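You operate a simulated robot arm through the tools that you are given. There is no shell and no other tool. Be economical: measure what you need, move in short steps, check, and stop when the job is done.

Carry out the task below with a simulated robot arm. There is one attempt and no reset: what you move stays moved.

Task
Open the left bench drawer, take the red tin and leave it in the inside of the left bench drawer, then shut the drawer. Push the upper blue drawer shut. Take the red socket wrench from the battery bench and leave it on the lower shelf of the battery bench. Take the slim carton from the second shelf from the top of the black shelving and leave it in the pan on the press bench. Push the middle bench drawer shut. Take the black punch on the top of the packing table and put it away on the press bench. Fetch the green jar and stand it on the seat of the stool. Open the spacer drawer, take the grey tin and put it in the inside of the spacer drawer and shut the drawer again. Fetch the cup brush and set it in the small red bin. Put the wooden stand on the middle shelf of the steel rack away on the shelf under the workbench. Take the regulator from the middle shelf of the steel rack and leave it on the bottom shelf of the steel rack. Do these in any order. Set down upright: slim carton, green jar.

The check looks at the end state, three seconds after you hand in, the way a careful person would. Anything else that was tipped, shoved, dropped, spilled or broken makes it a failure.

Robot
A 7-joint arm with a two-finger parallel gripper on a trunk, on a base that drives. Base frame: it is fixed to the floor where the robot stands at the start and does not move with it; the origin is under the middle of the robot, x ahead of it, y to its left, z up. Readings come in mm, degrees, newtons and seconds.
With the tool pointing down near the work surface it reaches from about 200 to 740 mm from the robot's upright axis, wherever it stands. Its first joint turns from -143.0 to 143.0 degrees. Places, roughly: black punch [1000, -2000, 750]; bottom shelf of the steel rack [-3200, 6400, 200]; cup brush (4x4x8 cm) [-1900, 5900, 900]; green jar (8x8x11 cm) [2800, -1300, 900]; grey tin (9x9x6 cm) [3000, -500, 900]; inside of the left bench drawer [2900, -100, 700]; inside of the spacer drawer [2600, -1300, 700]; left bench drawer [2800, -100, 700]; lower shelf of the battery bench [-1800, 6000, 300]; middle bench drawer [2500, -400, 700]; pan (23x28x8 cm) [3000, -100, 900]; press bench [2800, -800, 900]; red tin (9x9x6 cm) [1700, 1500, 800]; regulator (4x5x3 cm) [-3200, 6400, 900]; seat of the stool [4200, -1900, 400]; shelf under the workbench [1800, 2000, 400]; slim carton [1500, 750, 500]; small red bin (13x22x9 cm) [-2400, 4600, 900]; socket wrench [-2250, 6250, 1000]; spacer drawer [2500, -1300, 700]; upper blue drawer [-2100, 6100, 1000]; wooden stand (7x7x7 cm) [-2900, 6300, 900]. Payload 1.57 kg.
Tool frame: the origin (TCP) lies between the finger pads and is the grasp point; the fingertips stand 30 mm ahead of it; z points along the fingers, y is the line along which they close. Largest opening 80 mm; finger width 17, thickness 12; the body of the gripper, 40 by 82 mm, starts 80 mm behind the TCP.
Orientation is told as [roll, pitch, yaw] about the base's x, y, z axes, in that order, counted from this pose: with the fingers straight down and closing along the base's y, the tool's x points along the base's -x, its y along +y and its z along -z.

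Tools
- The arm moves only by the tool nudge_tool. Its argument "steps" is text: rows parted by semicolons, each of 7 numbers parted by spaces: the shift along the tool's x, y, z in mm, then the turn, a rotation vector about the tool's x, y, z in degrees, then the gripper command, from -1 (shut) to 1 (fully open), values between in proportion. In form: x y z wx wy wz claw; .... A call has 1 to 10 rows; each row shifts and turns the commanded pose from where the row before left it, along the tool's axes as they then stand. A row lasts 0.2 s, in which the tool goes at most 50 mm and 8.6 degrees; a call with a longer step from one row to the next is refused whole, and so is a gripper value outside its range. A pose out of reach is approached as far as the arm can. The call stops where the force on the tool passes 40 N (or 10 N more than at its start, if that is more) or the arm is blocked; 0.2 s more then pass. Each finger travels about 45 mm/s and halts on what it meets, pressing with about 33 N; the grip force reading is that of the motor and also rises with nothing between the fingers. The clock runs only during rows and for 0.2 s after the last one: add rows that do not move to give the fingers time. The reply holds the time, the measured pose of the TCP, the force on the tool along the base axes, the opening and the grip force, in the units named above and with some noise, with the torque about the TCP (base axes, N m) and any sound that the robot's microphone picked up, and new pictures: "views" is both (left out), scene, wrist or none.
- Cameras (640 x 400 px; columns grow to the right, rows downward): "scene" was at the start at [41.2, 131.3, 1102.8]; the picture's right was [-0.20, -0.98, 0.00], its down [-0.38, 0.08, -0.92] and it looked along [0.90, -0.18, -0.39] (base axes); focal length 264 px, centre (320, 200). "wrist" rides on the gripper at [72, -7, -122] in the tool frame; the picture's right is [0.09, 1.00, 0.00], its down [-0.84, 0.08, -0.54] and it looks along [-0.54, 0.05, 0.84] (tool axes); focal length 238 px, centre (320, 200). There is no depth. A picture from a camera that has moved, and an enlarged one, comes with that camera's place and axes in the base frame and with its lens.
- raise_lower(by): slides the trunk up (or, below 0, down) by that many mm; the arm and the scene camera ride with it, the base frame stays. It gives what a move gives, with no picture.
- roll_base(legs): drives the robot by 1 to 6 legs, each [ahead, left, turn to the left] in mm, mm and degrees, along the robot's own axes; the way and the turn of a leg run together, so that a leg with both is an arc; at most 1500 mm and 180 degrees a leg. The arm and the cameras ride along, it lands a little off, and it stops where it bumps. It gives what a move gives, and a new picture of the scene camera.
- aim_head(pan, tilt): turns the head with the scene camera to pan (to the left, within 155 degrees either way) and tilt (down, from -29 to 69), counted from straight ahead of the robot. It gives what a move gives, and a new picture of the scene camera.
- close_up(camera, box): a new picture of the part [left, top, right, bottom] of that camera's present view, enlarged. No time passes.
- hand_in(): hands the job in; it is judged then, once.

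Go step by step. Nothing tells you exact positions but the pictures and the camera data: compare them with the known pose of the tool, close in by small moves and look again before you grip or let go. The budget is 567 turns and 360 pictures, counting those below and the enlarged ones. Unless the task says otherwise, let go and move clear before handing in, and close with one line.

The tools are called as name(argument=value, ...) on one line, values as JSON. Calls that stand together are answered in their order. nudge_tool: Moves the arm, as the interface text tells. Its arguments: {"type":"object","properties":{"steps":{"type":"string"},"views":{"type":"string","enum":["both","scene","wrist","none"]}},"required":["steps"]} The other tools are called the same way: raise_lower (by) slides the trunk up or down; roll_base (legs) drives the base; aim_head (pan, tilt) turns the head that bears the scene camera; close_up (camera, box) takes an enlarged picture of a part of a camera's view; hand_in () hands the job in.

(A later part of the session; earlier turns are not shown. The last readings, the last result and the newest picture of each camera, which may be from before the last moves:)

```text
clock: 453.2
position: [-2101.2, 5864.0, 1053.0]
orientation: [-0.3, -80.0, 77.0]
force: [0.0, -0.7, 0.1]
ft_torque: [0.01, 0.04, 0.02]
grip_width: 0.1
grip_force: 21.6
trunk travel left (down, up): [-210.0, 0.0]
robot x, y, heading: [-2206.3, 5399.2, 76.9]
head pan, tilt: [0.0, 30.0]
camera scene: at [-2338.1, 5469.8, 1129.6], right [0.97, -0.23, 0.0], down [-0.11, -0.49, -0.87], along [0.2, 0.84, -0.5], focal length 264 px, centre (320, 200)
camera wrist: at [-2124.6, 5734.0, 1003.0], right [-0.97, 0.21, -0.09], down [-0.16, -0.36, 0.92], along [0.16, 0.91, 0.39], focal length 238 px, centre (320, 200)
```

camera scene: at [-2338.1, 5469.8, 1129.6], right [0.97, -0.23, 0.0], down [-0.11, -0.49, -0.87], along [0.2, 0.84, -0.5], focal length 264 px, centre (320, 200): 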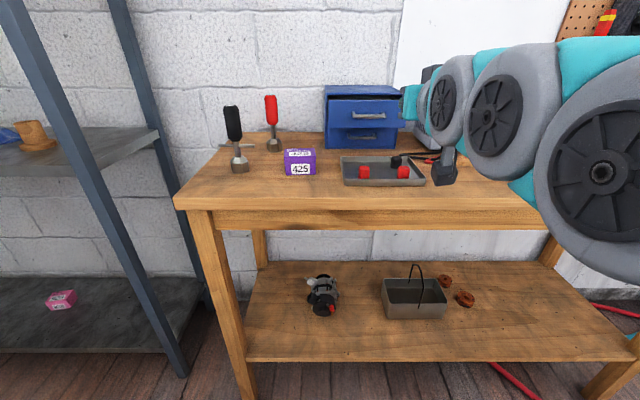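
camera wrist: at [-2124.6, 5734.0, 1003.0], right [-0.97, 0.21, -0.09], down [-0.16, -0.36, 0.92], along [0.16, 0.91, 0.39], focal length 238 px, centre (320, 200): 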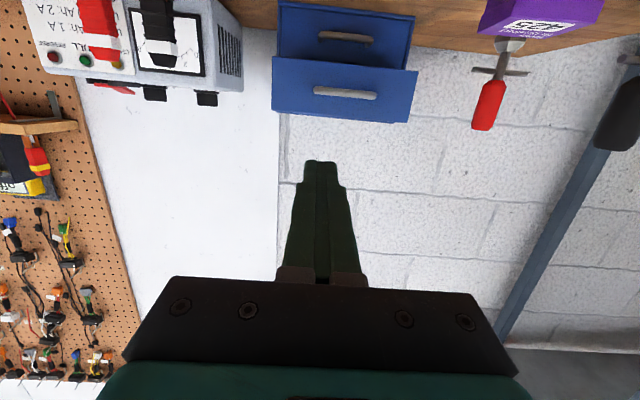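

Align with the upper drawer's face (centre ≈(-2080,6073,990)), then advance.

nudge_tool(steps="20 15 4 0 0 0 -1; 20 15 4 0 0 0 -1; 0 0 0 0 0 0 -1", views="none")

roll_base(legs=[[120, 0, 0]])

nudge_tool(steps="0 0 0 0 0 0 -1", views="wrist")

```text
clock: 454.0
position: [-2130.9, 5871.8, 1014.9]
orientation: [-0.1, -79.9, 76.9]
force: [0.7, -0.3, 1.7]
ft_torque: [0.03, 0.02, -0.03]
grip_width: 0.0
grip_force: 21.8
trunk travel left (down, up): [-210.0, 0.0]
robot x, y, heading: [-2199.5, 5395.3, 76.8]
head pan, tilt: [0.0, 30.0]
```

```text
clock: 455.3
position: [-2105.2, 5989.6, 1014.0]
orientation: [-0.3, -79.9, 77.3]
force: [0.2, -0.1, 0.4]
ft_torque: [0.02, 0.0, 0.01]
grip_width: 0.0
grip_force: 21.4
trunk travel left (down, up): [-210.0, 0.0]
robot x, y, heading: [-2178.4, 5515.0, 76.8]
head pan, tilt: [0.0, 30.0]
camera scene: at [-2311.4, 5586.3, 1129.6], right [0.97, -0.22, 0.0], down [-0.11, -0.49, -0.87], along [0.19, 0.84, -0.5], focal length 264 px, centre (320, 200)
```

scene: 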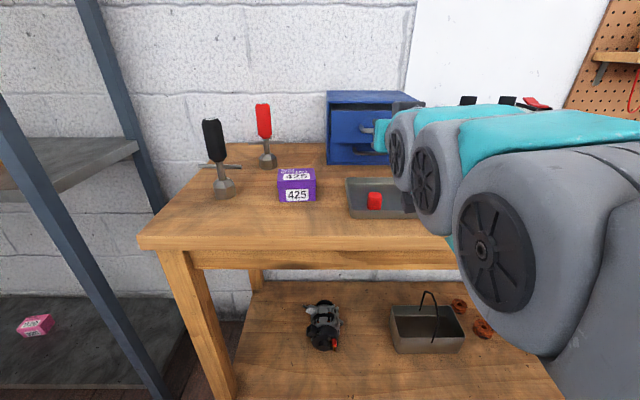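

```text
clock: 455.7
position: [-2105.6, 5989.6, 1014.1]
orientation: [-0.3, -79.9, 77.3]
force: [-0.5, 0.1, -0.4]
ft_torque: [-0.01, -0.01, -0.01]
grip_width: 0.2
grip_force: 21.5
trunk travel left (down, up): [-210.0, 0.0]
robot x, y, heading: [-2173.4, 5515.7, 77.2]
head pan, tilt: [0.0, 30.0]
camera wrist: at [-2128.7, 5859.0, 963.3], right [-0.97, 0.21, -0.09], down [-0.16, -0.36, 0.92], along [0.16, 0.91, 0.39], focal length 238 px, centre (320, 200)
```

wrist: 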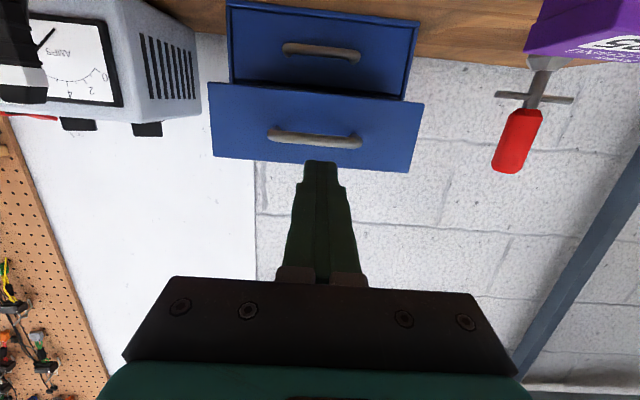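

nudge_tool(steps="-3 0 20 0 0 0 -1; -3 0 20 0 0 0 -1; -3 0 20 0 0 0 -1; -3 0 20 0 0 0 -1; -3.5 0 20 0 0 0 -1; -3.5 0 20 0 0 0 -1; 0 0 0 0 0 0 -1", views="both")

```text
clock: 457.3
position: [-2079.2, 6107.1, 1012.5]
orientation: [-0.3, -80.0, 77.2]
force: [0.3, -0.7, -0.4]
ft_torque: [0.0, 0.0, 0.01]
grip_width: 0.1
grip_force: 21.3
trunk travel left (down, up): [-210.0, 0.0]
robot x, y, heading: [-2173.9, 5515.4, 77.6]
head pan, tilt: [0.0, 30.0]
camera scene: at [-2311.4, 5586.4, 1129.6], right [0.97, -0.22, 0.0], down [-0.11, -0.49, -0.87], along [0.19, 0.84, -0.5], focal length 264 px, centre (320, 200)
camera wrist: at [-2101.1, 5976.8, 961.2], right [-0.97, 0.21, -0.09], down [-0.16, -0.36, 0.92], along [0.16, 0.91, 0.39], focal length 238 px, centre (320, 200)
```

scene: 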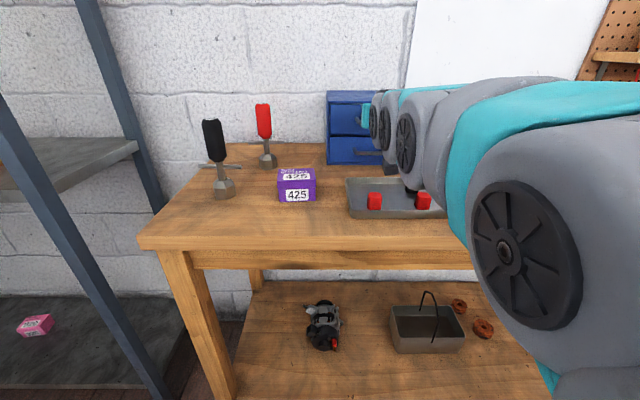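
wrist: 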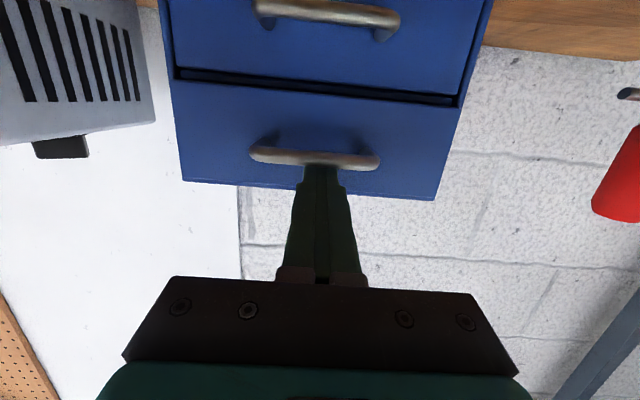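

nudge_tool(steps="-1.8 0 10 0 0 0 -1; -1.8 0 10 0 0 0 -1; -1.8 0 10 0 0 0 -1; -1.8 0 10 0 0 0 -1; 0 0 0 0 0 0 -1", views="both")

```text
clock: 458.0
position: [-2073.2, 6127.2, 1010.0]
orientation: [-0.2, -79.7, 77.2]
force: [-4.4, -27.4, 1.7]
ft_torque: [0.06, -0.11, 0.01]
grip_width: 0.0
grip_force: 20.7
trunk travel left (down, up): [-210.0, 0.0]
robot x, y, heading: [-2175.3, 5515.0, 77.1]
head pan, tilt: [0.0, 30.0]
stopped in row 3: the force on the tool passed its limit at 61 N (the readings are from after the stop); the commanded pose is now the measured one
camera scene: at [-2311.8, 5584.0, 1129.8], right [0.97, -0.22, 0.0], down [-0.11, -0.49, -0.87], along [0.19, 0.84, -0.5], focal length 264 px, centre (320, 200)
camera wrist: at [-2095.9, 5997.0, 960.7], right [-0.97, 0.21, -0.09], down [-0.16, -0.36, 0.92], along [0.16, 0.91, 0.38], focal length 238 px, centre (320, 200)
```

scene: 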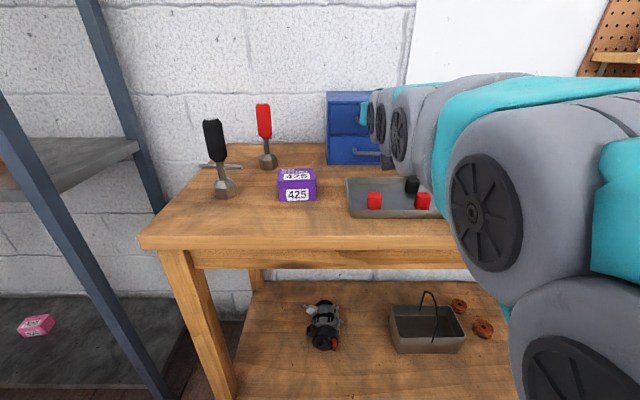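
wrist: 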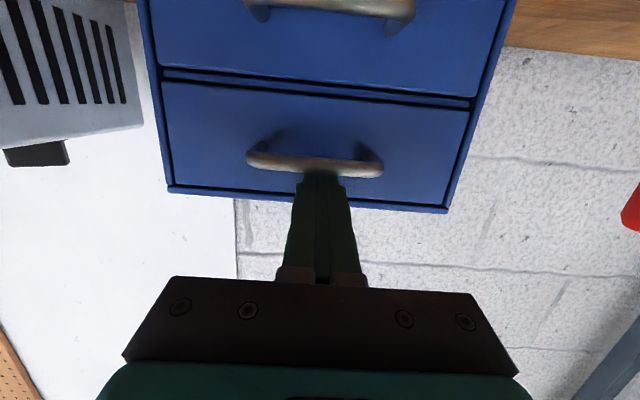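

The upper blue drawer is shut. Retract, re-tilt to 45°, open the fingers, and move left to line up with the red wrench.

nudge_tool(steps="5 0 -45 0 0 0 -1; 0 0 -45 0 0 0 -1; -5 0 -45 0 0 0 -1; -10 0 -40 0 8.5 0 -1; -10 0 0 0 8.5 0 0.5; -10 0 0 0 8.5 0 0.5; -10 0 0 0 8.5 0 0.5; -20 0 -20 0 0 0 0.5; -15 0 -15 0 0 0 0.5; 0 0 0 0 0 0 0.5", views="none")

roll_base(legs=[[0, 236, 0]])

nudge_tool(steps="0 0 0 0 0 0 0.5", views="wrist")

```text
clock: 460.2
position: [-2108.0, 5974.7, 1127.5]
orientation: [0.0, -45.6, 77.0]
force: [0.2, 0.4, -0.2]
ft_torque: [-0.04, -0.05, 0.03]
grip_width: 59.8
grip_force: 0.0
trunk travel left (down, up): [-210.0, 0.0]
robot x, y, heading: [-2175.3, 5512.2, 76.9]
head pan, tilt: [0.0, 30.0]
```

```text
clock: 462.0
position: [-2336.3, 6028.5, 1127.5]
orientation: [0.0, -45.6, 77.0]
force: [0.3, 0.6, 1.1]
ft_torque: [-0.01, -0.01, 0.01]
grip_width: 60.3
grip_force: 0.1
trunk travel left (down, up): [-210.0, 0.0]
robot x, y, heading: [-2405.5, 5565.6, 77.0]
head pan, tilt: [0.0, 30.0]
camera scene: at [-2540.2, 5639.0, 1129.6], right [0.97, -0.23, 0.0], down [-0.11, -0.49, -0.87], along [0.2, 0.84, -0.5], focal length 264 px, centre (320, 200)
```

scene: 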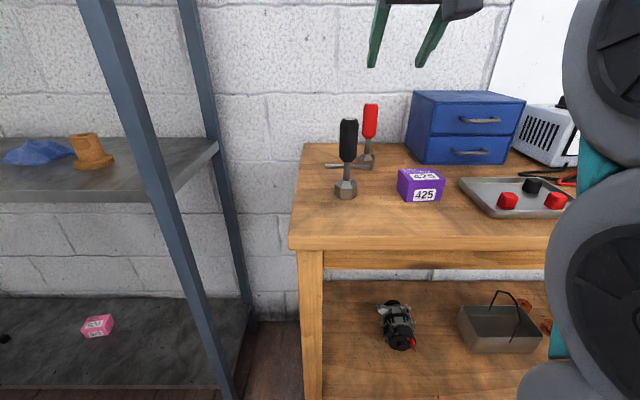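

```text
clock: 462.4
position: [-2335.0, 6027.8, 1126.8]
orientation: [-0.1, -45.6, 76.9]
force: [-0.5, 0.6, -0.3]
ft_torque: [-0.02, -0.02, 0.02]
grip_width: 59.9
grip_force: 0.1
trunk travel left (down, up): [-210.0, 0.0]
robot x, y, heading: [-2401.3, 5570.3, 76.9]
head pan, tilt: [0.0, 30.0]
camera wrist: at [-2361.1, 5892.9, 1160.1], right [-0.98, 0.16, -0.07], down [-0.03, 0.21, 0.98], along [0.17, 0.96, -0.2], focal length 238 px, centre (320, 200)
```

wrist: 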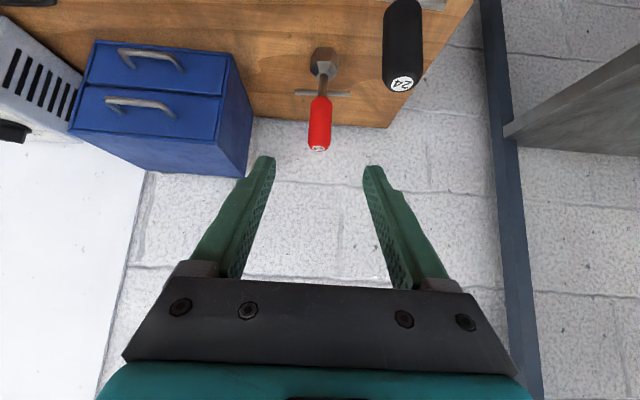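

Lined up; approach along the tool axis is clear.

nudge_tool(steps="-3 0.5 40 0 0 0 0.5; -3 0.5 40 0 0 0 0.5; -3 0.5 40 0 0 0 0.5; 0 0 20 0 0 0 0.5; 0 0 0 0 0 0 0.5", views="both")

```text
clock: 463.6
position: [-2315.2, 6130.4, 1034.7]
orientation: [-0.1, -45.7, 76.9]
force: [0.3, 0.2, 0.6]
ft_torque: [0.01, 0.02, -0.02]
grip_width: 60.0
grip_force: 0.0
trunk travel left (down, up): [-210.0, 0.0]
robot x, y, heading: [-2402.4, 5565.7, 77.1]
head pan, tilt: [0.0, 30.0]
camera scene: at [-2540.2, 5639.0, 1129.6], right [0.97, -0.23, 0.0], down [-0.11, -0.49, -0.87], along [0.2, 0.84, -0.5], focal length 264 px, centre (320, 200)
camera wrist: at [-2339.7, 5996.4, 1067.7], right [-0.98, 0.16, -0.07], down [-0.03, 0.21, 0.98], along [0.17, 0.96, -0.2], focal length 238 px, centre (320, 200)
```

scene: 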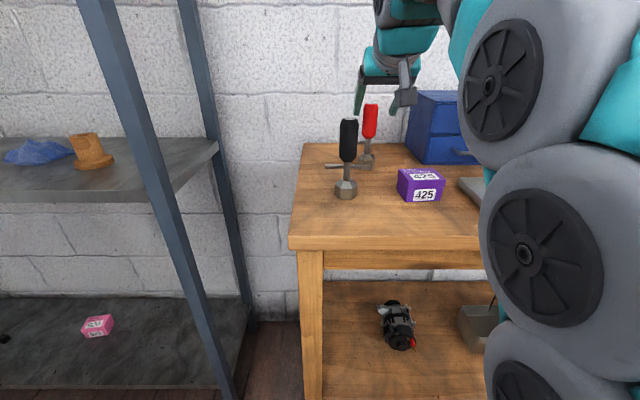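
wrist: 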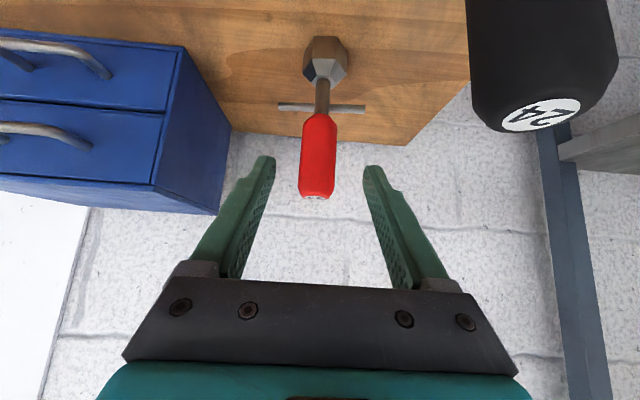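

nudge_tool(steps="0 0 28 0 0 0 0.5; 0 0 26 0 0 0 0.5; 0 0 0 0 0 0 0.5", views="wrist")

```text
clock: 464.4
position: [-2304.8, 6169.1, 996.0]
orientation: [0.0, -45.6, 76.9]
force: [-0.4, 0.4, -0.7]
ft_torque: [-0.02, 0.01, -0.04]
grip_width: 60.0
grip_force: 0.1
trunk travel left (down, up): [-210.0, 0.0]
robot x, y, heading: [-2405.5, 5571.0, 76.7]
head pan, tilt: [0.0, 30.0]
camera wrist: at [-2329.8, 6034.4, 1029.5], right [-0.98, 0.16, -0.07], down [-0.03, 0.21, 0.98], along [0.17, 0.96, -0.2], focal length 238 px, centre (320, 200)
```

wrist: 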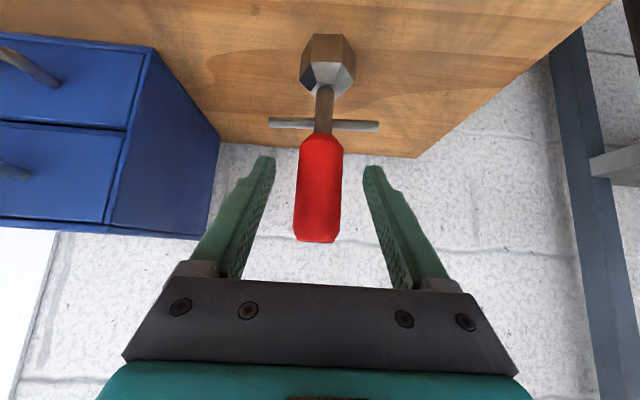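

nudge_tool(steps="0 0 4 0 0 0 -1; 0 0 0 0 0 0 -1; 0 0 0 0 0 0 -1; 0 0 0 0 0 0 -1; 0 0 0 0 0 0 -1; -28 0 -28 0 0 0 -1; -28 0 -28 0 0 0 -1; -28 0 -28 0 0 0 -1; 0 0 0 0 0 0 -1", views="wrist")

```text
clock: 466.4
position: [-2304.6, 6169.2, 1101.9]
orientation: [0.0, -45.5, 76.9]
force: [-0.6, 0.8, -2.5]
ft_torque: [-0.05, 0.0, -0.04]
grip_width: 30.6
grip_force: 33.0
out of reach, approached as far as the arm can: row 8
trunk travel left (down, up): [-210.0, 0.0]
robot x, y, heading: [-2399.7, 5568.7, 77.2]
head pan, tilt: [0.0, 30.0]
camera wrist: at [-2328.9, 6035.9, 1135.0], right [-0.98, 0.16, -0.07], down [-0.03, 0.21, 0.98], along [0.17, 0.96, -0.2], focal length 238 px, centre (320, 200)
```

wrist: 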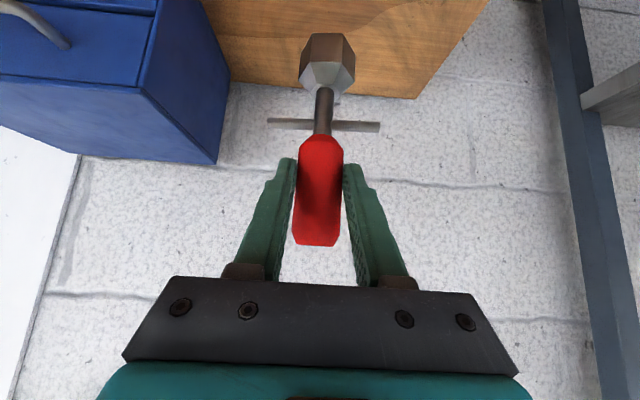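

Wrench held. Back out, move right in front of the free part of the lower shelf and lower the trunk.

roll_base(legs=[[-370, 0, 0], [0, -800, 0]])

raise_lower(by=-210)

nudge_tool(steps="30 0 33 0 0 0 -1; 30 0 33 0 0 0 -1; 33 0 30 0 0 0 -1; 33 0 30 0 0 0 -1; 33 0 30 0 0 0 -1; 0 0 0 0 0 0 -1", views="both")

```text
clock: 472.6
position: [-1614.7, 5637.5, 1102.1]
orientation: [0.0, -45.6, 77.2]
force: [0.5, 0.5, -2.0]
ft_torque: [-0.04, 0.02, 0.02]
grip_width: 30.8
grip_force: 33.0
trunk travel left (down, up): [-210.0, 0.0]
robot x, y, heading: [-1708.2, 5035.3, 77.7]
head pan, tilt: [0.0, 30.0]
camera scene: at [-1845.8, 5103.3, 1129.6], right [0.98, -0.22, 0.0], down [-0.11, -0.49, -0.87], along [0.19, 0.85, -0.5], focal length 264 px, centre (320, 200)
```

scene: 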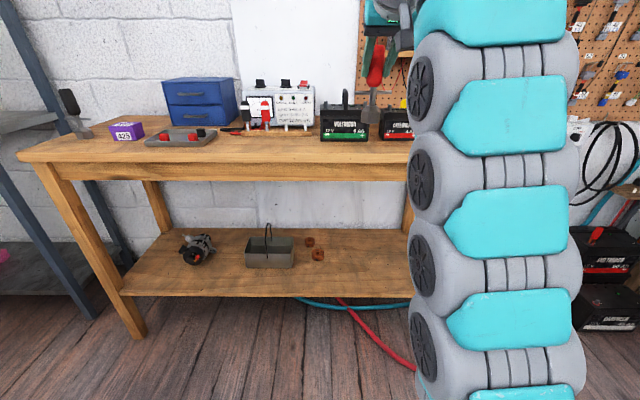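

```text
clock: 474.8
position: [-1615.3, 5636.8, 892.2]
orientation: [0.0, -45.6, 77.3]
force: [-0.1, 0.5, -1.8]
ft_torque: [-0.06, 0.03, -0.02]
grip_width: 30.4
grip_force: 33.2
trunk travel left (down, up): [0.0, 210.0]
robot x, y, heading: [-1705.9, 5030.8, 77.7]
head pan, tilt: [0.0, 30.0]
```

```text
clock: 476.2
position: [-1614.3, 5637.1, 668.9]
orientation: [0.0, -45.4, 77.4]
force: [0.8, -0.1, -2.1]
ft_torque: [-0.03, -0.01, 0.03]
grip_width: 30.7
grip_force: 33.7
trunk travel left (down, up): [0.0, 210.0]
robot x, y, heading: [-1707.3, 5027.6, 77.6]
head pan, tilt: [0.0, 30.0]
camera scene: at [-1845.7, 5103.2, 919.6], right [0.98, -0.22, 0.0], down [-0.11, -0.49, -0.87], along [0.19, 0.85, -0.5], focal length 264 px, centre (320, 200)
camera wrist: at [-1637.8, 5501.9, 702.0], right [-0.99, 0.16, -0.07], down [-0.03, 0.21, 0.98], along [0.17, 0.96, -0.2], focal length 238 px, centre (320, 200)
```

scene: 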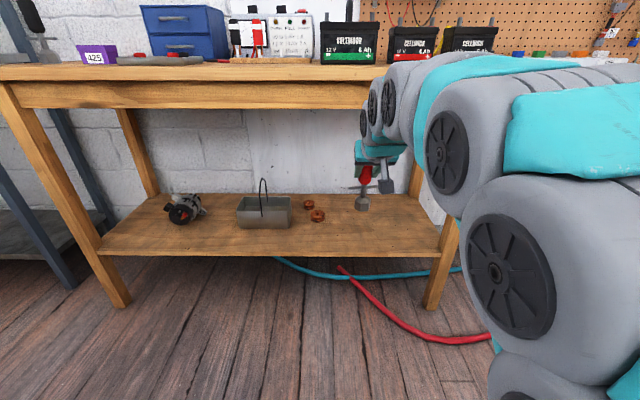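
wrist: 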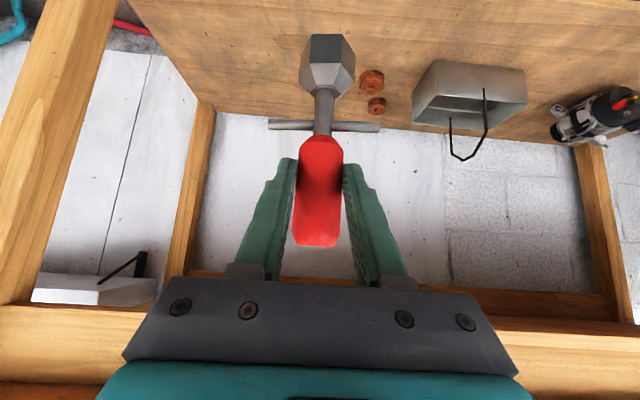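

nudge_tool(steps="32 0 31.6 0 0 0 -1; 32 0 31.6 0 0 0 -1; 32 0 31.6 0 0 0 -1; 32 0 31.6 0 0 0 -1; 30 0 30 0 0 0 -1; 0 0 0 0 0 0 -1", views="both")

```text
clock: 477.6
position: [-1616.0, 5636.0, 446.6]
orientation: [-0.1, -45.5, 77.3]
force: [0.4, 0.6, -2.7]
ft_torque: [-0.07, -0.02, 0.0]
grip_width: 30.9
grip_force: 32.7
trunk travel left (down, up): [0.0, 210.0]
robot x, y, heading: [-1708.6, 5031.9, 77.5]
head pan, tilt: [0.0, 30.0]
camera scene: at [-1845.8, 5103.2, 919.6], right [0.98, -0.22, 0.0], down [-0.11, -0.49, -0.87], along [0.19, 0.85, -0.5], focal length 264 px, centre (320, 200)
camera wrist: at [-1638.9, 5501.8, 479.0], right [-0.99, 0.16, -0.07], down [-0.03, 0.21, 0.98], along [0.17, 0.96, -0.2], focal length 238 px, centre (320, 200)
```

scene: 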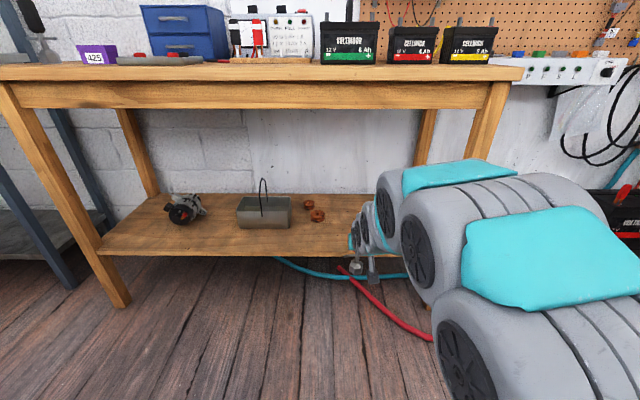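
wrist: 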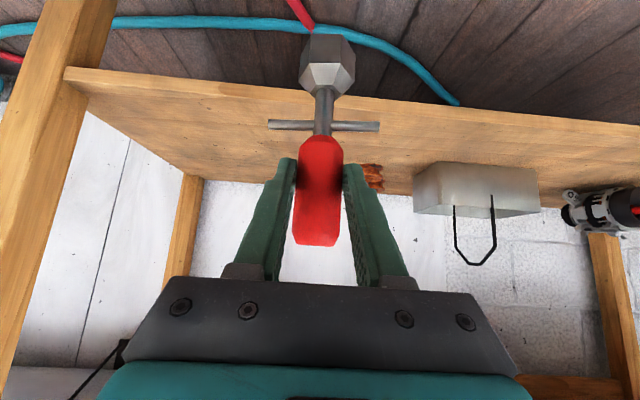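

roll_base(legs=[[190, 0, 0]])

nudge_tool(steps="0 0 0 0 0 0 -1", views="wrist")

```text
clock: 479.2
position: [-1575.3, 5824.7, 445.6]
orientation: [0.0, -45.5, 77.5]
force: [-0.6, -0.1, -2.7]
ft_torque: [-0.07, 0.02, 0.0]
grip_width: 30.5
grip_force: 33.0
trunk travel left (down, up): [0.0, 210.0]
robot x, y, heading: [-1668.7, 5221.5, 77.7]
head pan, tilt: [0.0, 30.0]
camera scene: at [-1804.4, 5290.8, 919.6], right [0.98, -0.21, 0.0], down [-0.11, -0.49, -0.87], along [0.19, 0.85, -0.5], focal length 264 px, centre (320, 200)
```

scene: 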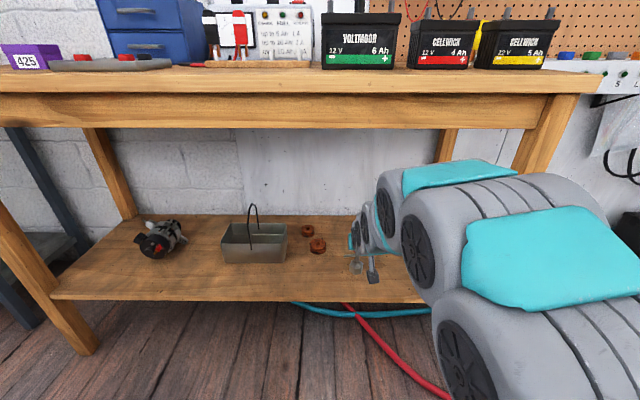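

```text
clock: 479.6
position: [-1576.1, 5824.2, 446.1]
orientation: [-0.1, -45.5, 77.4]
force: [-0.9, 0.0, -1.7]
ft_torque: [-0.04, 0.02, 0.0]
grip_width: 30.7
grip_force: 32.5
trunk travel left (down, up): [0.0, 210.0]
robot x, y, heading: [-1662.6, 5217.4, 77.6]
head pan, tilt: [0.0, 30.0]
camera wrist: at [-1598.7, 5689.8, 479.1], right [-0.99, 0.15, -0.07], down [-0.03, 0.21, 0.98], along [0.16, 0.97, -0.2], focal length 238 px, centre (320, 200)
```

wrist: 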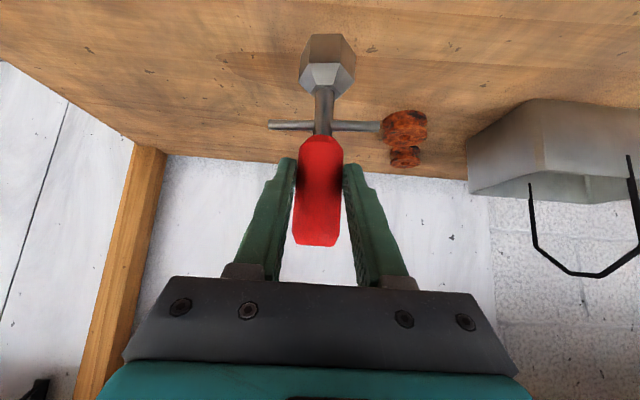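

nudge_tool(steps="14 0 14 0 0 0 -1; 3 0 3 0 0 0 -1; 2 0 2 0 0 0 -1; 1.5 0 1.5 0 0 0 -1; 1.5 0 1.5 0 0 0 -1; 1.5 0 1.5 0 0 0 -1; 1.5 0 1.5 0 0 0 -1; 0 0 0 0 0 0 -1", views="wrist")

```text
clock: 481.4
position: [-1575.4, 5825.4, 413.7]
orientation: [0.0, -46.0, 77.4]
force: [0.4, -8.2, 24.4]
ft_torque: [0.02, -0.28, -0.2]
grip_width: 30.8
grip_force: 32.9
trunk travel left (down, up): [0.0, 210.0]
robot x, y, heading: [-1664.9, 5215.9, 77.6]
head pan, tilt: [0.0, 30.0]
camera wrist: at [-1598.3, 5690.0, 446.1], right [-0.99, 0.15, -0.07], down [-0.03, 0.21, 0.98], along [0.16, 0.97, -0.2], focal length 238 px, centre (320, 200)
```

wrist: 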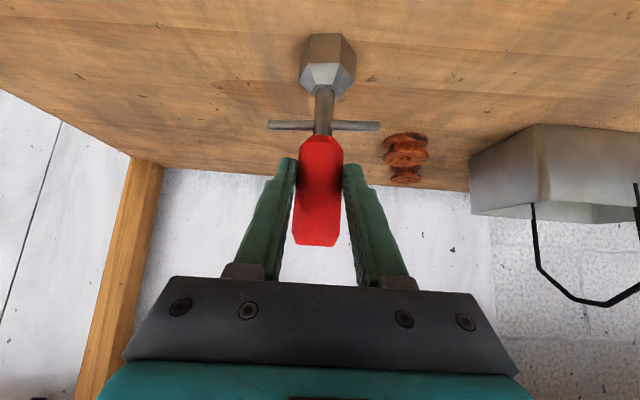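

nudge_tool(steps="-1 0 -1 0 0 0 -0.1; 0 0 0 0 0 0 0.5; 0 0 0 0 0 0 0.5; 0 0 -15 0 0 0 0.5; 0 0 -35 0 0 0 0.5; 0 0 -45 0 0 0 0.5; 10 0 -45 0 0 0 0.5; 0 0 0 0 0 0 0.5", views="both")

```text
clock: 483.2
position: [-1600.3, 5718.4, 502.6]
orientation: [-0.1, -45.5, 77.4]
force: [-0.5, -0.3, 0.3]
ft_torque: [-0.02, 0.01, 0.03]
grip_width: 60.4
grip_force: 0.2
trunk travel left (down, up): [0.0, 210.0]
robot x, y, heading: [-1663.1, 5216.8, 77.8]
head pan, tilt: [0.0, 30.0]
camera scene: at [-1804.4, 5290.6, 919.6], right [0.98, -0.21, 0.0], down [-0.11, -0.49, -0.87], along [0.19, 0.85, -0.5], focal length 264 px, centre (320, 200)
camera wrist: at [-1623.0, 5583.8, 535.8], right [-0.99, 0.15, -0.07], down [-0.03, 0.21, 0.98], along [0.16, 0.97, -0.2], focal length 238 px, centre (320, 200)
```

scene: 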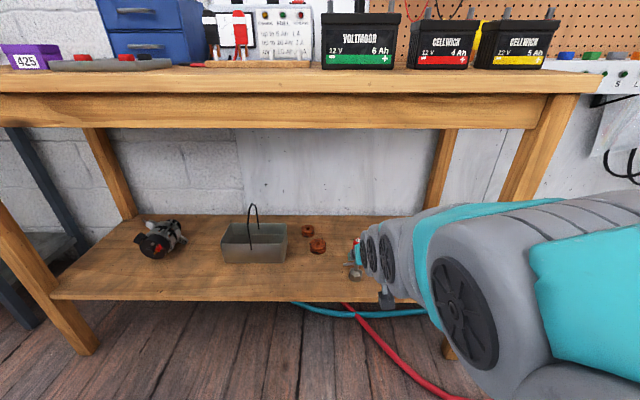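
wrist: 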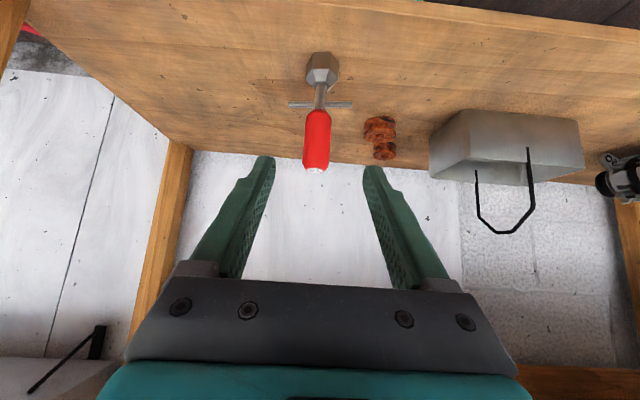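

The wrench stands on the lower shelf. Back out, raise up and move left to the steel rack.

roll_base(legs=[[-190, 0, -0.8]])

raise_lower(by=210)

nudge_tool(steps="-32 0 -31 0 0 0 0.5; -32 0 -31 0 0 0 0.5; -32 0 -31 0 0 0 0.5; -32 0 -31 0 0 0 0.5; -32 0 -31 0 0 0 0.5; -32 0 -31 0 0 0 0.5; -32 0 -31 0 0 0 0.5; 0 0 0 0 0 0 0.5", views="none")

roll_base(legs=[[0, 1400, 0]])

```text
clock: 484.8
position: [-1634.6, 5529.9, 502.8]
orientation: [0.0, -45.5, 76.6]
force: [0.4, -0.1, 0.5]
ft_torque: [0.02, -0.01, -0.02]
grip_width: 59.9
grip_force: 0.0
trunk travel left (down, up): [0.0, 210.0]
robot x, y, heading: [-1710.4, 5033.5, 76.5]
head pan, tilt: [0.0, 30.0]
camera scene: at [-1846.0, 5105.0, 919.6], right [0.97, -0.23, 0.0], down [-0.11, -0.49, -0.87], along [0.2, 0.84, -0.5], focal length 264 px, centre (320, 200)
```

scene: 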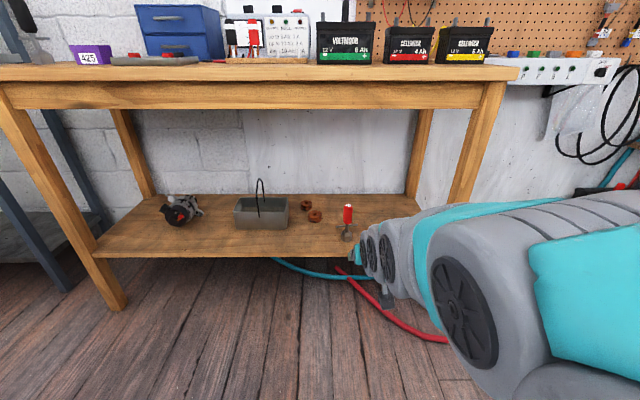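

```text
clock: 487.0
position: [-1634.9, 5529.6, 712.3]
orientation: [0.0, -45.6, 76.5]
force: [-1.1, 0.2, 0.2]
ft_torque: [-0.01, -0.02, -0.01]
grip_width: 60.0
grip_force: 0.1
trunk travel left (down, up): [-210.0, 0.0]
robot x, y, heading: [-1713.4, 5033.6, 76.8]
head pan, tilt: [0.0, 30.0]
```

```text
clock: 488.8
position: [-1636.1, 5531.7, 1027.9]
orientation: [0.0, -45.6, 76.5]
force: [0.1, -0.8, -0.3]
ft_torque: [-0.03, 0.01, 0.01]
grip_width: 59.7
grip_force: 0.0
trunk travel left (down, up): [-210.0, 0.0]
robot x, y, heading: [-1708.6, 5031.8, 76.6]
head pan, tilt: [0.0, 30.0]
```

```text
clock: 495.8
position: [-3004.1, 5840.5, 1027.4]
orientation: [-0.1, -45.6, 77.7]
force: [0.1, -0.2, 0.0]
ft_torque: [-0.02, 0.0, -0.01]
grip_width: 60.5
grip_force: 0.1
trunk travel left (down, up): [-210.0, 0.0]
robot x, y, heading: [-3071.5, 5335.1, 77.7]
head pan, tilt: [0.0, 30.0]
camera scene: at [-3206.5, 5409.4, 1129.6], right [0.98, -0.21, 0.0], down [-0.11, -0.49, -0.87], along [0.18, 0.85, -0.5], focal length 264 px, centre (320, 200)
```

scene: 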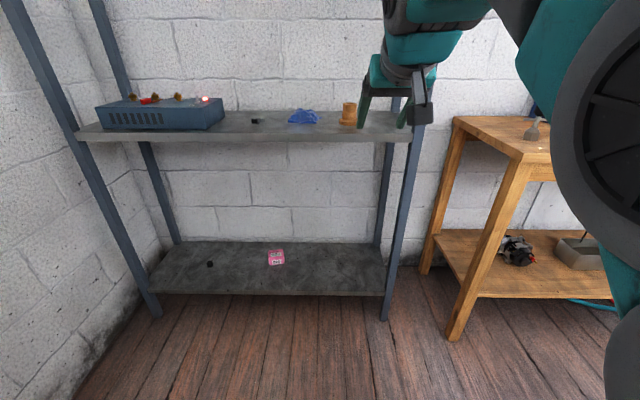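

close_up(camera="scene", box=[60, 70, 420, 160])

close_up(camera="scene", box=[220, 80, 380, 160])

```text
1.78 times, centred on (240, 115) of scene
camera zoom: at [-3206.5, 5409.4, 1129.6], right [0.98, -0.21, 0.0], down [-0.11, -0.49, -0.87], along [0.18, 0.85, -0.5], focal length 470 px, centre (462, 351)
```

zoom: 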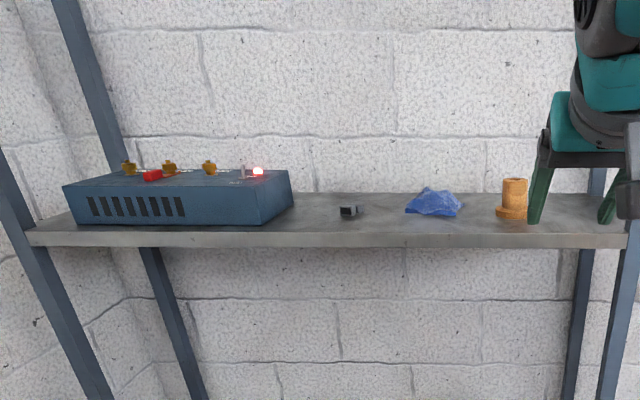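

```text
4.00 times, centred on (300, 120) of scene
camera zoom: at [-3206.5, 5409.4, 1129.6], right [0.98, -0.21, 0.0], down [-0.11, -0.49, -0.87], along [0.18, 0.85, -0.5], focal length 1058 px, centre (400, 520)
```

zoom: 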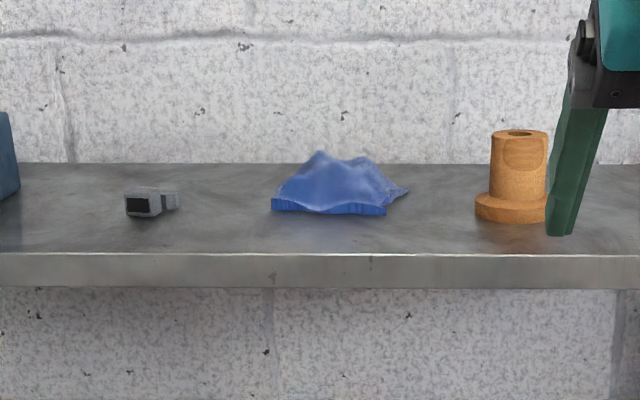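

The regulator is the small grey block and the stand the wooden flanged cylinder. Move in front of the regulator.

roll_base(legs=[[150, 370, -0.9], [270, 0, 0]])

nudge_tool(steps="0 0 0 0 0 0 0.5", views="wrist")

```text
clock: 499.8
position: [-3260.8, 6333.6, 1026.2]
orientation: [0.0, -45.5, 76.7]
force: [-0.1, 0.2, -0.2]
ft_torque: [-0.01, 0.01, -0.02]
grip_width: 60.1
grip_force: 0.1
trunk travel left (down, up): [-210.0, 0.0]
robot x, y, heading: [-3333.2, 5836.5, 77.0]
head pan, tilt: [0.0, 30.0]
camera scene: at [-3471.7, 5907.1, 1129.6], right [0.97, -0.23, 0.0], down [-0.12, -0.49, -0.87], along [0.2, 0.84, -0.5], focal length 264 px, centre (320, 200)
```

scene: 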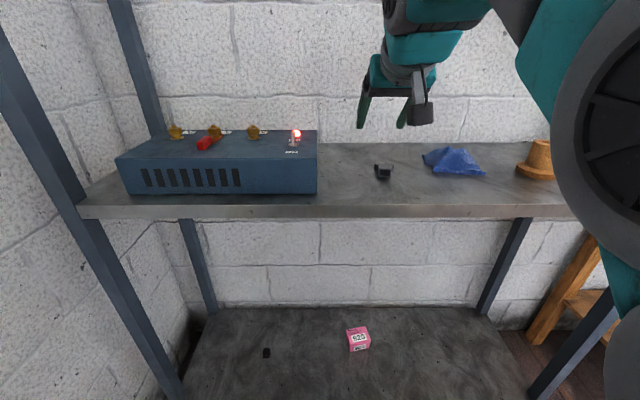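

```text
clock: 500.2
position: [-3261.1, 6332.6, 1026.3]
orientation: [0.0, -45.6, 76.5]
force: [-0.3, -0.6, 0.1]
ft_torque: [-0.02, 0.02, -0.01]
grip_width: 60.0
grip_force: 0.0
trunk travel left (down, up): [-210.0, 0.0]
robot x, y, heading: [-3334.7, 5836.7, 76.6]
head pan, tilt: [0.0, 30.0]
camera wrist: at [-3286.0, 6198.7, 1059.7], right [-0.98, 0.17, -0.07], down [-0.03, 0.21, 0.98], along [0.18, 0.96, -0.2], focal length 238 px, centre (320, 200)
```

wrist: 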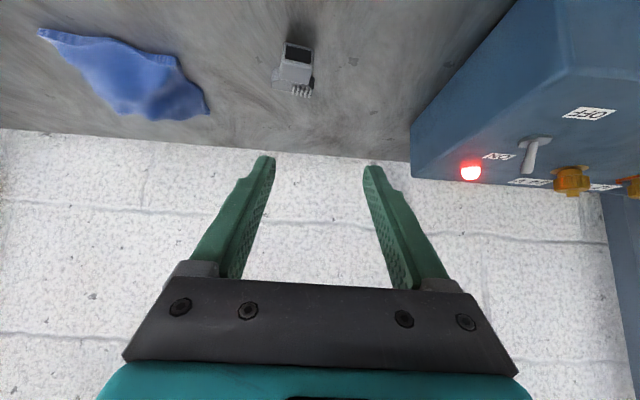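

nudge_tool(steps="16 -11 22 0 0 0 0.5; 16 -11 22 0 0 0 0.5; 16 -10 22 0 0 0 0.5; 0 0 0 0 0 0 0.5", views="wrist")

close_up(camera="wrist", box=[240, 40, 400, 180])

```text
clock: 501.2
position: [-3227.1, 6338.3, 945.2]
orientation: [-0.2, -45.6, 76.6]
force: [-0.6, -1.0, 0.6]
ft_torque: [-0.02, -0.01, -0.02]
grip_width: 59.9
grip_force: 0.0
trunk travel left (down, up): [-210.0, 0.0]
robot x, y, heading: [-3330.1, 5832.9, 76.6]
head pan, tilt: [0.0, 30.0]
camera wrist: at [-3251.4, 6203.6, 978.7], right [-0.98, 0.17, -0.07], down [-0.03, 0.21, 0.98], along [0.18, 0.96, -0.2], focal length 238 px, centre (320, 200)
```

wrist: 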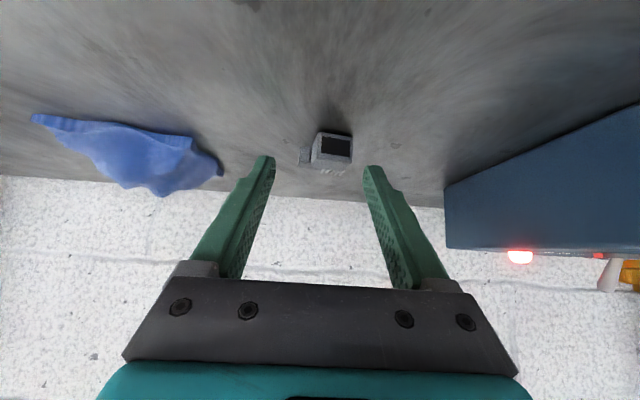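

```text
2.86 times, centred on (320, 110) of wrist
camera zoom: at [-3251.4, 6203.6, 978.7], right [-0.98, 0.17, -0.07], down [-0.03, 0.21, 0.98], along [0.18, 0.96, -0.2], focal length 681 px, centre (320, 457)
```

zoom: 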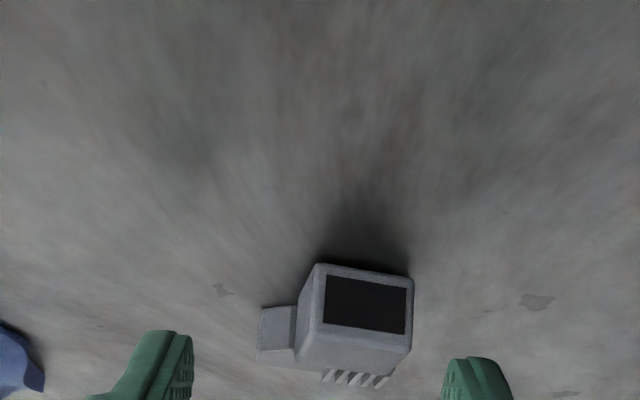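

nudge_tool(steps="-5 3 22 0 0 0 1; -5 2 22 0 0 0 1; -5 0 18 0 0 0 1; 0 0 0 0 0 0 1", views="both")

```text
clock: 502.0
position: [-3220.6, 6386.8, 926.7]
orientation: [0.0, -46.9, 76.5]
force: [-2.7, -11.3, 21.7]
ft_torque: [0.04, 0.02, -0.13]
grip_width: 79.5
grip_force: 0.0
trunk travel left (down, up): [-210.0, 0.0]
robot x, y, heading: [-3333.7, 5831.6, 76.9]
head pan, tilt: [0.0, 30.0]
stopped in row 4: the force on the tool passed its limit at 186 N (the readings are from after the stop); the commanded pose is now the measured one
camera scene: at [-3472.2, 5904.9, 1129.8], right [0.97, -0.23, 0.0], down [-0.12, -0.49, -0.87], along [0.2, 0.84, -0.5], focal length 264 px, centre (320, 200)
camera wrist: at [-3245.9, 6251.6, 956.6], right [-0.98, 0.17, -0.07], down [-0.03, 0.19, 0.98], along [0.18, 0.97, -0.18], focal length 238 px, centre (320, 200)
```

scene: 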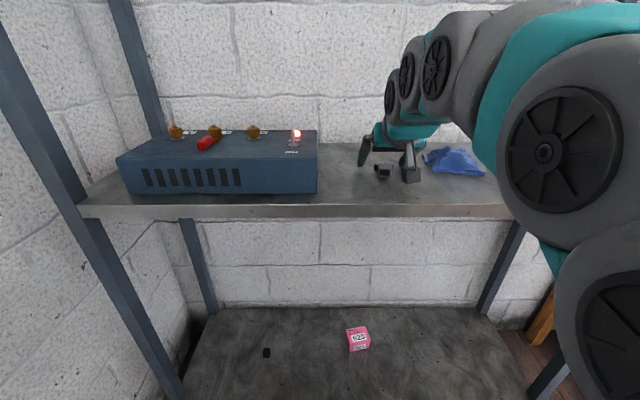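
wrist: 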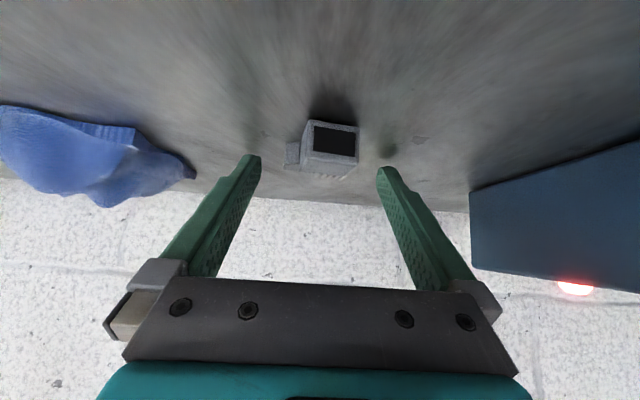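

The fingertips hit the shelf (its top is ≈899, higher than I estimated). Lift slightly and back up to centre on the regulator.

nudge_tool(steps="-4 0 -4 0 0 0 1; 8.6 0 -13 0 0 0 1; 0 0 0 0 0 0 1; 0 0 0 0 0 0 1", views="wrist")

```text
clock: 503.0
position: [-3223.6, 6374.5, 931.0]
orientation: [0.0, -46.4, 76.6]
force: [-0.6, -0.3, 0.4]
ft_torque: [0.0, 0.02, -0.02]
grip_width: 80.0
grip_force: 0.0
trunk travel left (down, up): [-210.0, 0.0]
robot x, y, heading: [-3335.7, 5831.4, 76.7]
head pan, tilt: [0.0, 30.0]
camera wrist: at [-3249.0, 6238.6, 962.6], right [-0.98, 0.17, -0.07], down [-0.03, 0.2, 0.98], along [0.18, 0.97, -0.19], focal length 238 px, centre (320, 200)
```

wrist: 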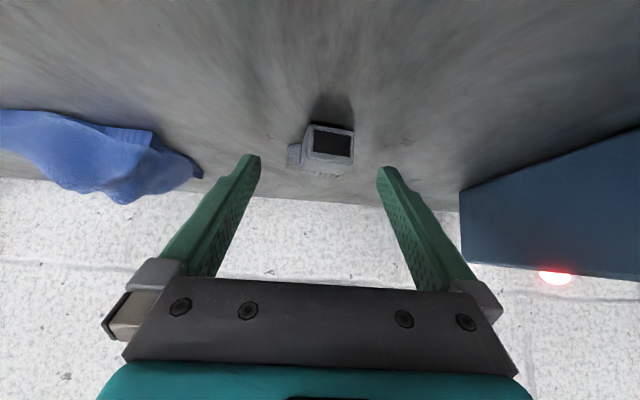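

nudge_tool(steps="1.5 0 1.5 0 0 0 1; 0 0 0 0 0 0 -1; 0 0 0 0 0 0 -1; 0 0 0 0 0 0 -1; 0 0 0 0 0 0 -1; 0 0 0 0 0 0 -1; 0 0 0 0 0 0 -1", views="wrist")

```text
clock: 504.6
position: [-3224.0, 6372.7, 929.4]
orientation: [-0.1, -46.4, 76.5]
force: [0.0, 0.7, -0.1]
ft_torque: [0.01, 0.02, 0.03]
grip_width: 40.0
grip_force: 33.2
trunk travel left (down, up): [-210.0, 0.0]
robot x, y, heading: [-3336.9, 5832.1, 76.8]
head pan, tilt: [0.0, 30.0]
camera wrist: at [-3249.1, 6238.4, 960.4], right [-0.98, 0.17, -0.07], down [-0.03, 0.2, 0.98], along [0.18, 0.97, -0.19], focal length 238 px, centre (320, 200)
```

wrist: 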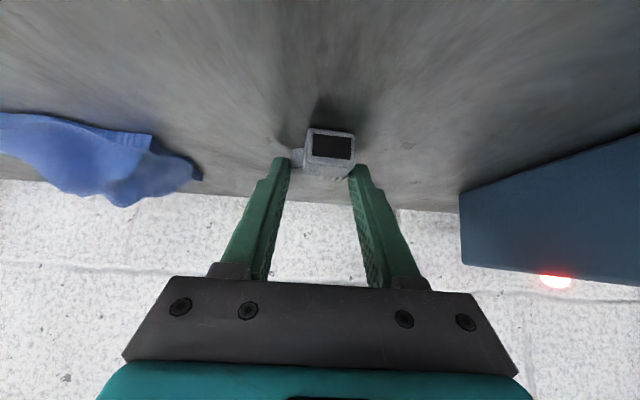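

nudge_tool(steps="-14 0 -14 0 0 0 -1; -28 0 -28 0 0 0 -1; 0 0 0 0 0 0 -1", views="both")

```text
clock: 505.4
position: [-3223.4, 6372.5, 987.9]
orientation: [0.0, -46.5, 76.6]
force: [0.2, 0.6, -0.4]
ft_torque: [-0.01, 0.01, 0.01]
grip_width: 39.3
grip_force: 33.4
trunk travel left (down, up): [-210.0, 0.0]
robot x, y, heading: [-3335.7, 5830.8, 76.7]
head pan, tilt: [0.0, 30.0]
camera scene: at [-3471.8, 5906.4, 1129.6], right [0.97, -0.23, 0.0], down [-0.12, -0.49, -0.87], along [0.2, 0.84, -0.5], focal length 264 px, centre (320, 200)
camera wrist: at [-3248.9, 6236.8, 1018.3], right [-0.98, 0.17, -0.07], down [-0.03, 0.2, 0.98], along [0.18, 0.97, -0.19], focal length 238 px, centre (320, 200)
```

scene: 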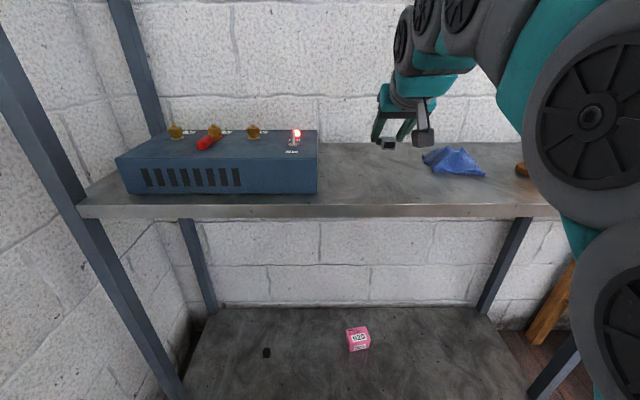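
wrist: 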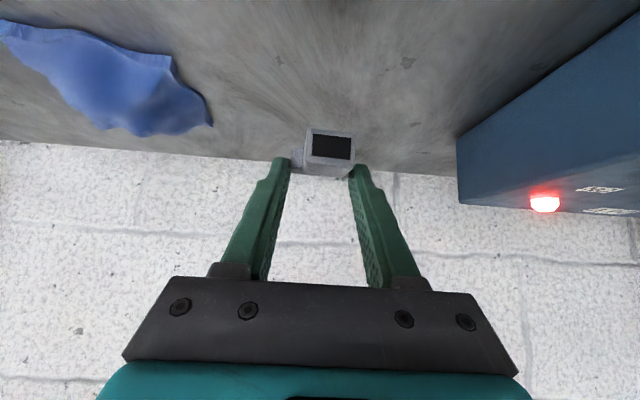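

The regulator is held. Back out, lower, and come in over the bottom shelf to the right of the pink box.

roll_base(legs=[[-260, 0, 0], [0, -120, 0]])

raise_lower(by=-210)

nudge_tool(steps="34 0 32 0 0 0 -1; 34 0 32 0 0 0 -1; 34 0 32 0 0 0 -1; 34 0 32 0 0 0 -1; 34 0 32 0 0 0 -1; 34 0 32 0 0 0 -1; 34 0 32 0 0 0 -1; 34 0 32 0 0 0 -1; 34 0 32 0 0 0 -1; 0 0 0 0 0 0 -1", views="both")

```text
clock: 508.1
position: [-3161.1, 6094.0, 986.9]
orientation: [0.0, -46.4, 76.2]
force: [0.3, 0.2, -0.5]
ft_torque: [-0.02, 0.01, -0.04]
grip_width: 39.4
grip_force: 33.0
trunk travel left (down, up): [-210.0, 0.0]
robot x, y, heading: [-3274.9, 5558.0, 76.4]
head pan, tilt: [0.0, 30.0]
camera scene: at [-3412.4, 5630.0, 1129.6], right [0.97, -0.24, 0.0], down [-0.12, -0.49, -0.87], along [0.21, 0.84, -0.5], focal length 264 px, centre (320, 200)
```

scene: 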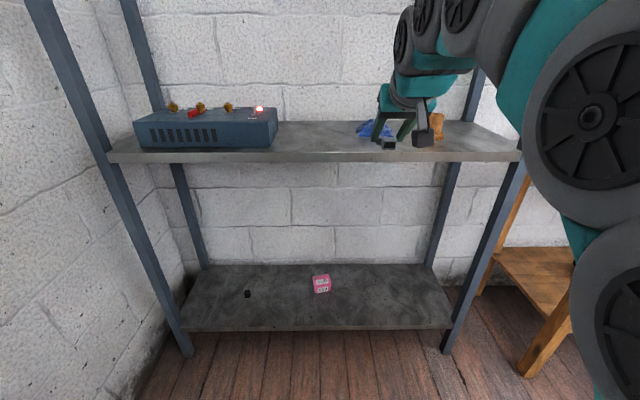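

```text
clock: 510.3
position: [-3160.6, 6094.1, 776.1]
orientation: [0.1, -46.4, 76.2]
force: [0.2, -0.3, 0.0]
ft_torque: [-0.02, 0.02, -0.02]
grip_width: 39.6
grip_force: 33.3
trunk travel left (down, up): [0.0, 210.0]
robot x, y, heading: [-3275.4, 5557.6, 76.1]
head pan, tilt: [0.0, 30.0]
```

```text
clock: 512.5
position: [-3159.1, 6114.3, 365.8]
orientation: [0.0, -46.2, 76.3]
force: [0.6, -0.9, -0.2]
ft_torque: [-0.02, 0.02, 0.02]
grip_width: 39.4
grip_force: 32.9
out of reach, approached as far as the arm can: row 9
trunk travel left (down, up): [0.0, 210.0]
robot x, y, heading: [-3276.3, 5554.7, 76.3]
head pan, tilt: [0.0, 30.0]
camera scene: at [-3412.4, 5630.1, 919.6], right [0.97, -0.24, 0.0], down [-0.12, -0.49, -0.87], along [0.21, 0.84, -0.5], focal length 264 px, centre (320, 200)
camera wrist: at [-3184.6, 5979.6, 397.2], right [-0.98, 0.18, -0.07], down [-0.03, 0.2, 0.98], along [0.19, 0.96, -0.19], focal length 238 px, centre (320, 200)
```

scene: 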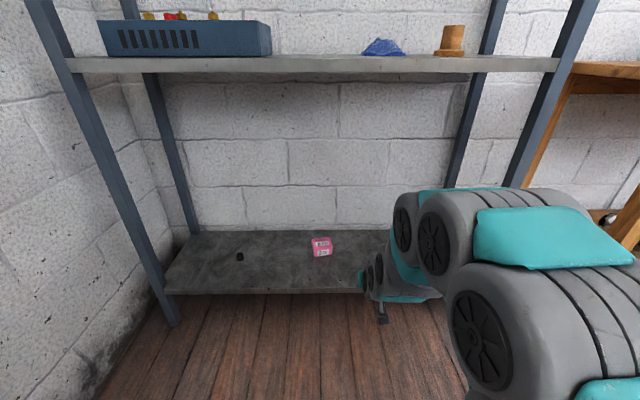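
wrist: 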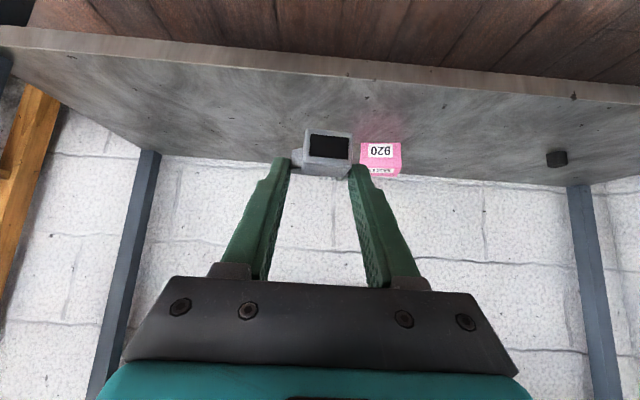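

The arm hit a low limit at z≈366. Test whether reaching further out lets it go lower.

nudge_tool(steps="-27.6 0 28.9 0 0 0 -1; -27.6 0 28.9 0 0 0 -1; 28.9 0 27.6 0 0 0 -1; 28.9 0 27.6 0 0 0 -1; 28.9 0 27.6 0 0 0 -1; 0 0 0 0 0 0 -1", views="none")

```text
clock: 513.9
position: [-3140.6, 6192.8, 246.4]
orientation: [0.0, -46.5, 76.2]
force: [1.1, 0.7, -0.7]
ft_torque: [0.0, 0.02, 0.0]
grip_width: 39.3
grip_force: 33.2
trunk travel left (down, up): [0.0, 210.0]
robot x, y, heading: [-3278.2, 5554.8, 76.0]
head pan, tilt: [0.0, 30.0]
```

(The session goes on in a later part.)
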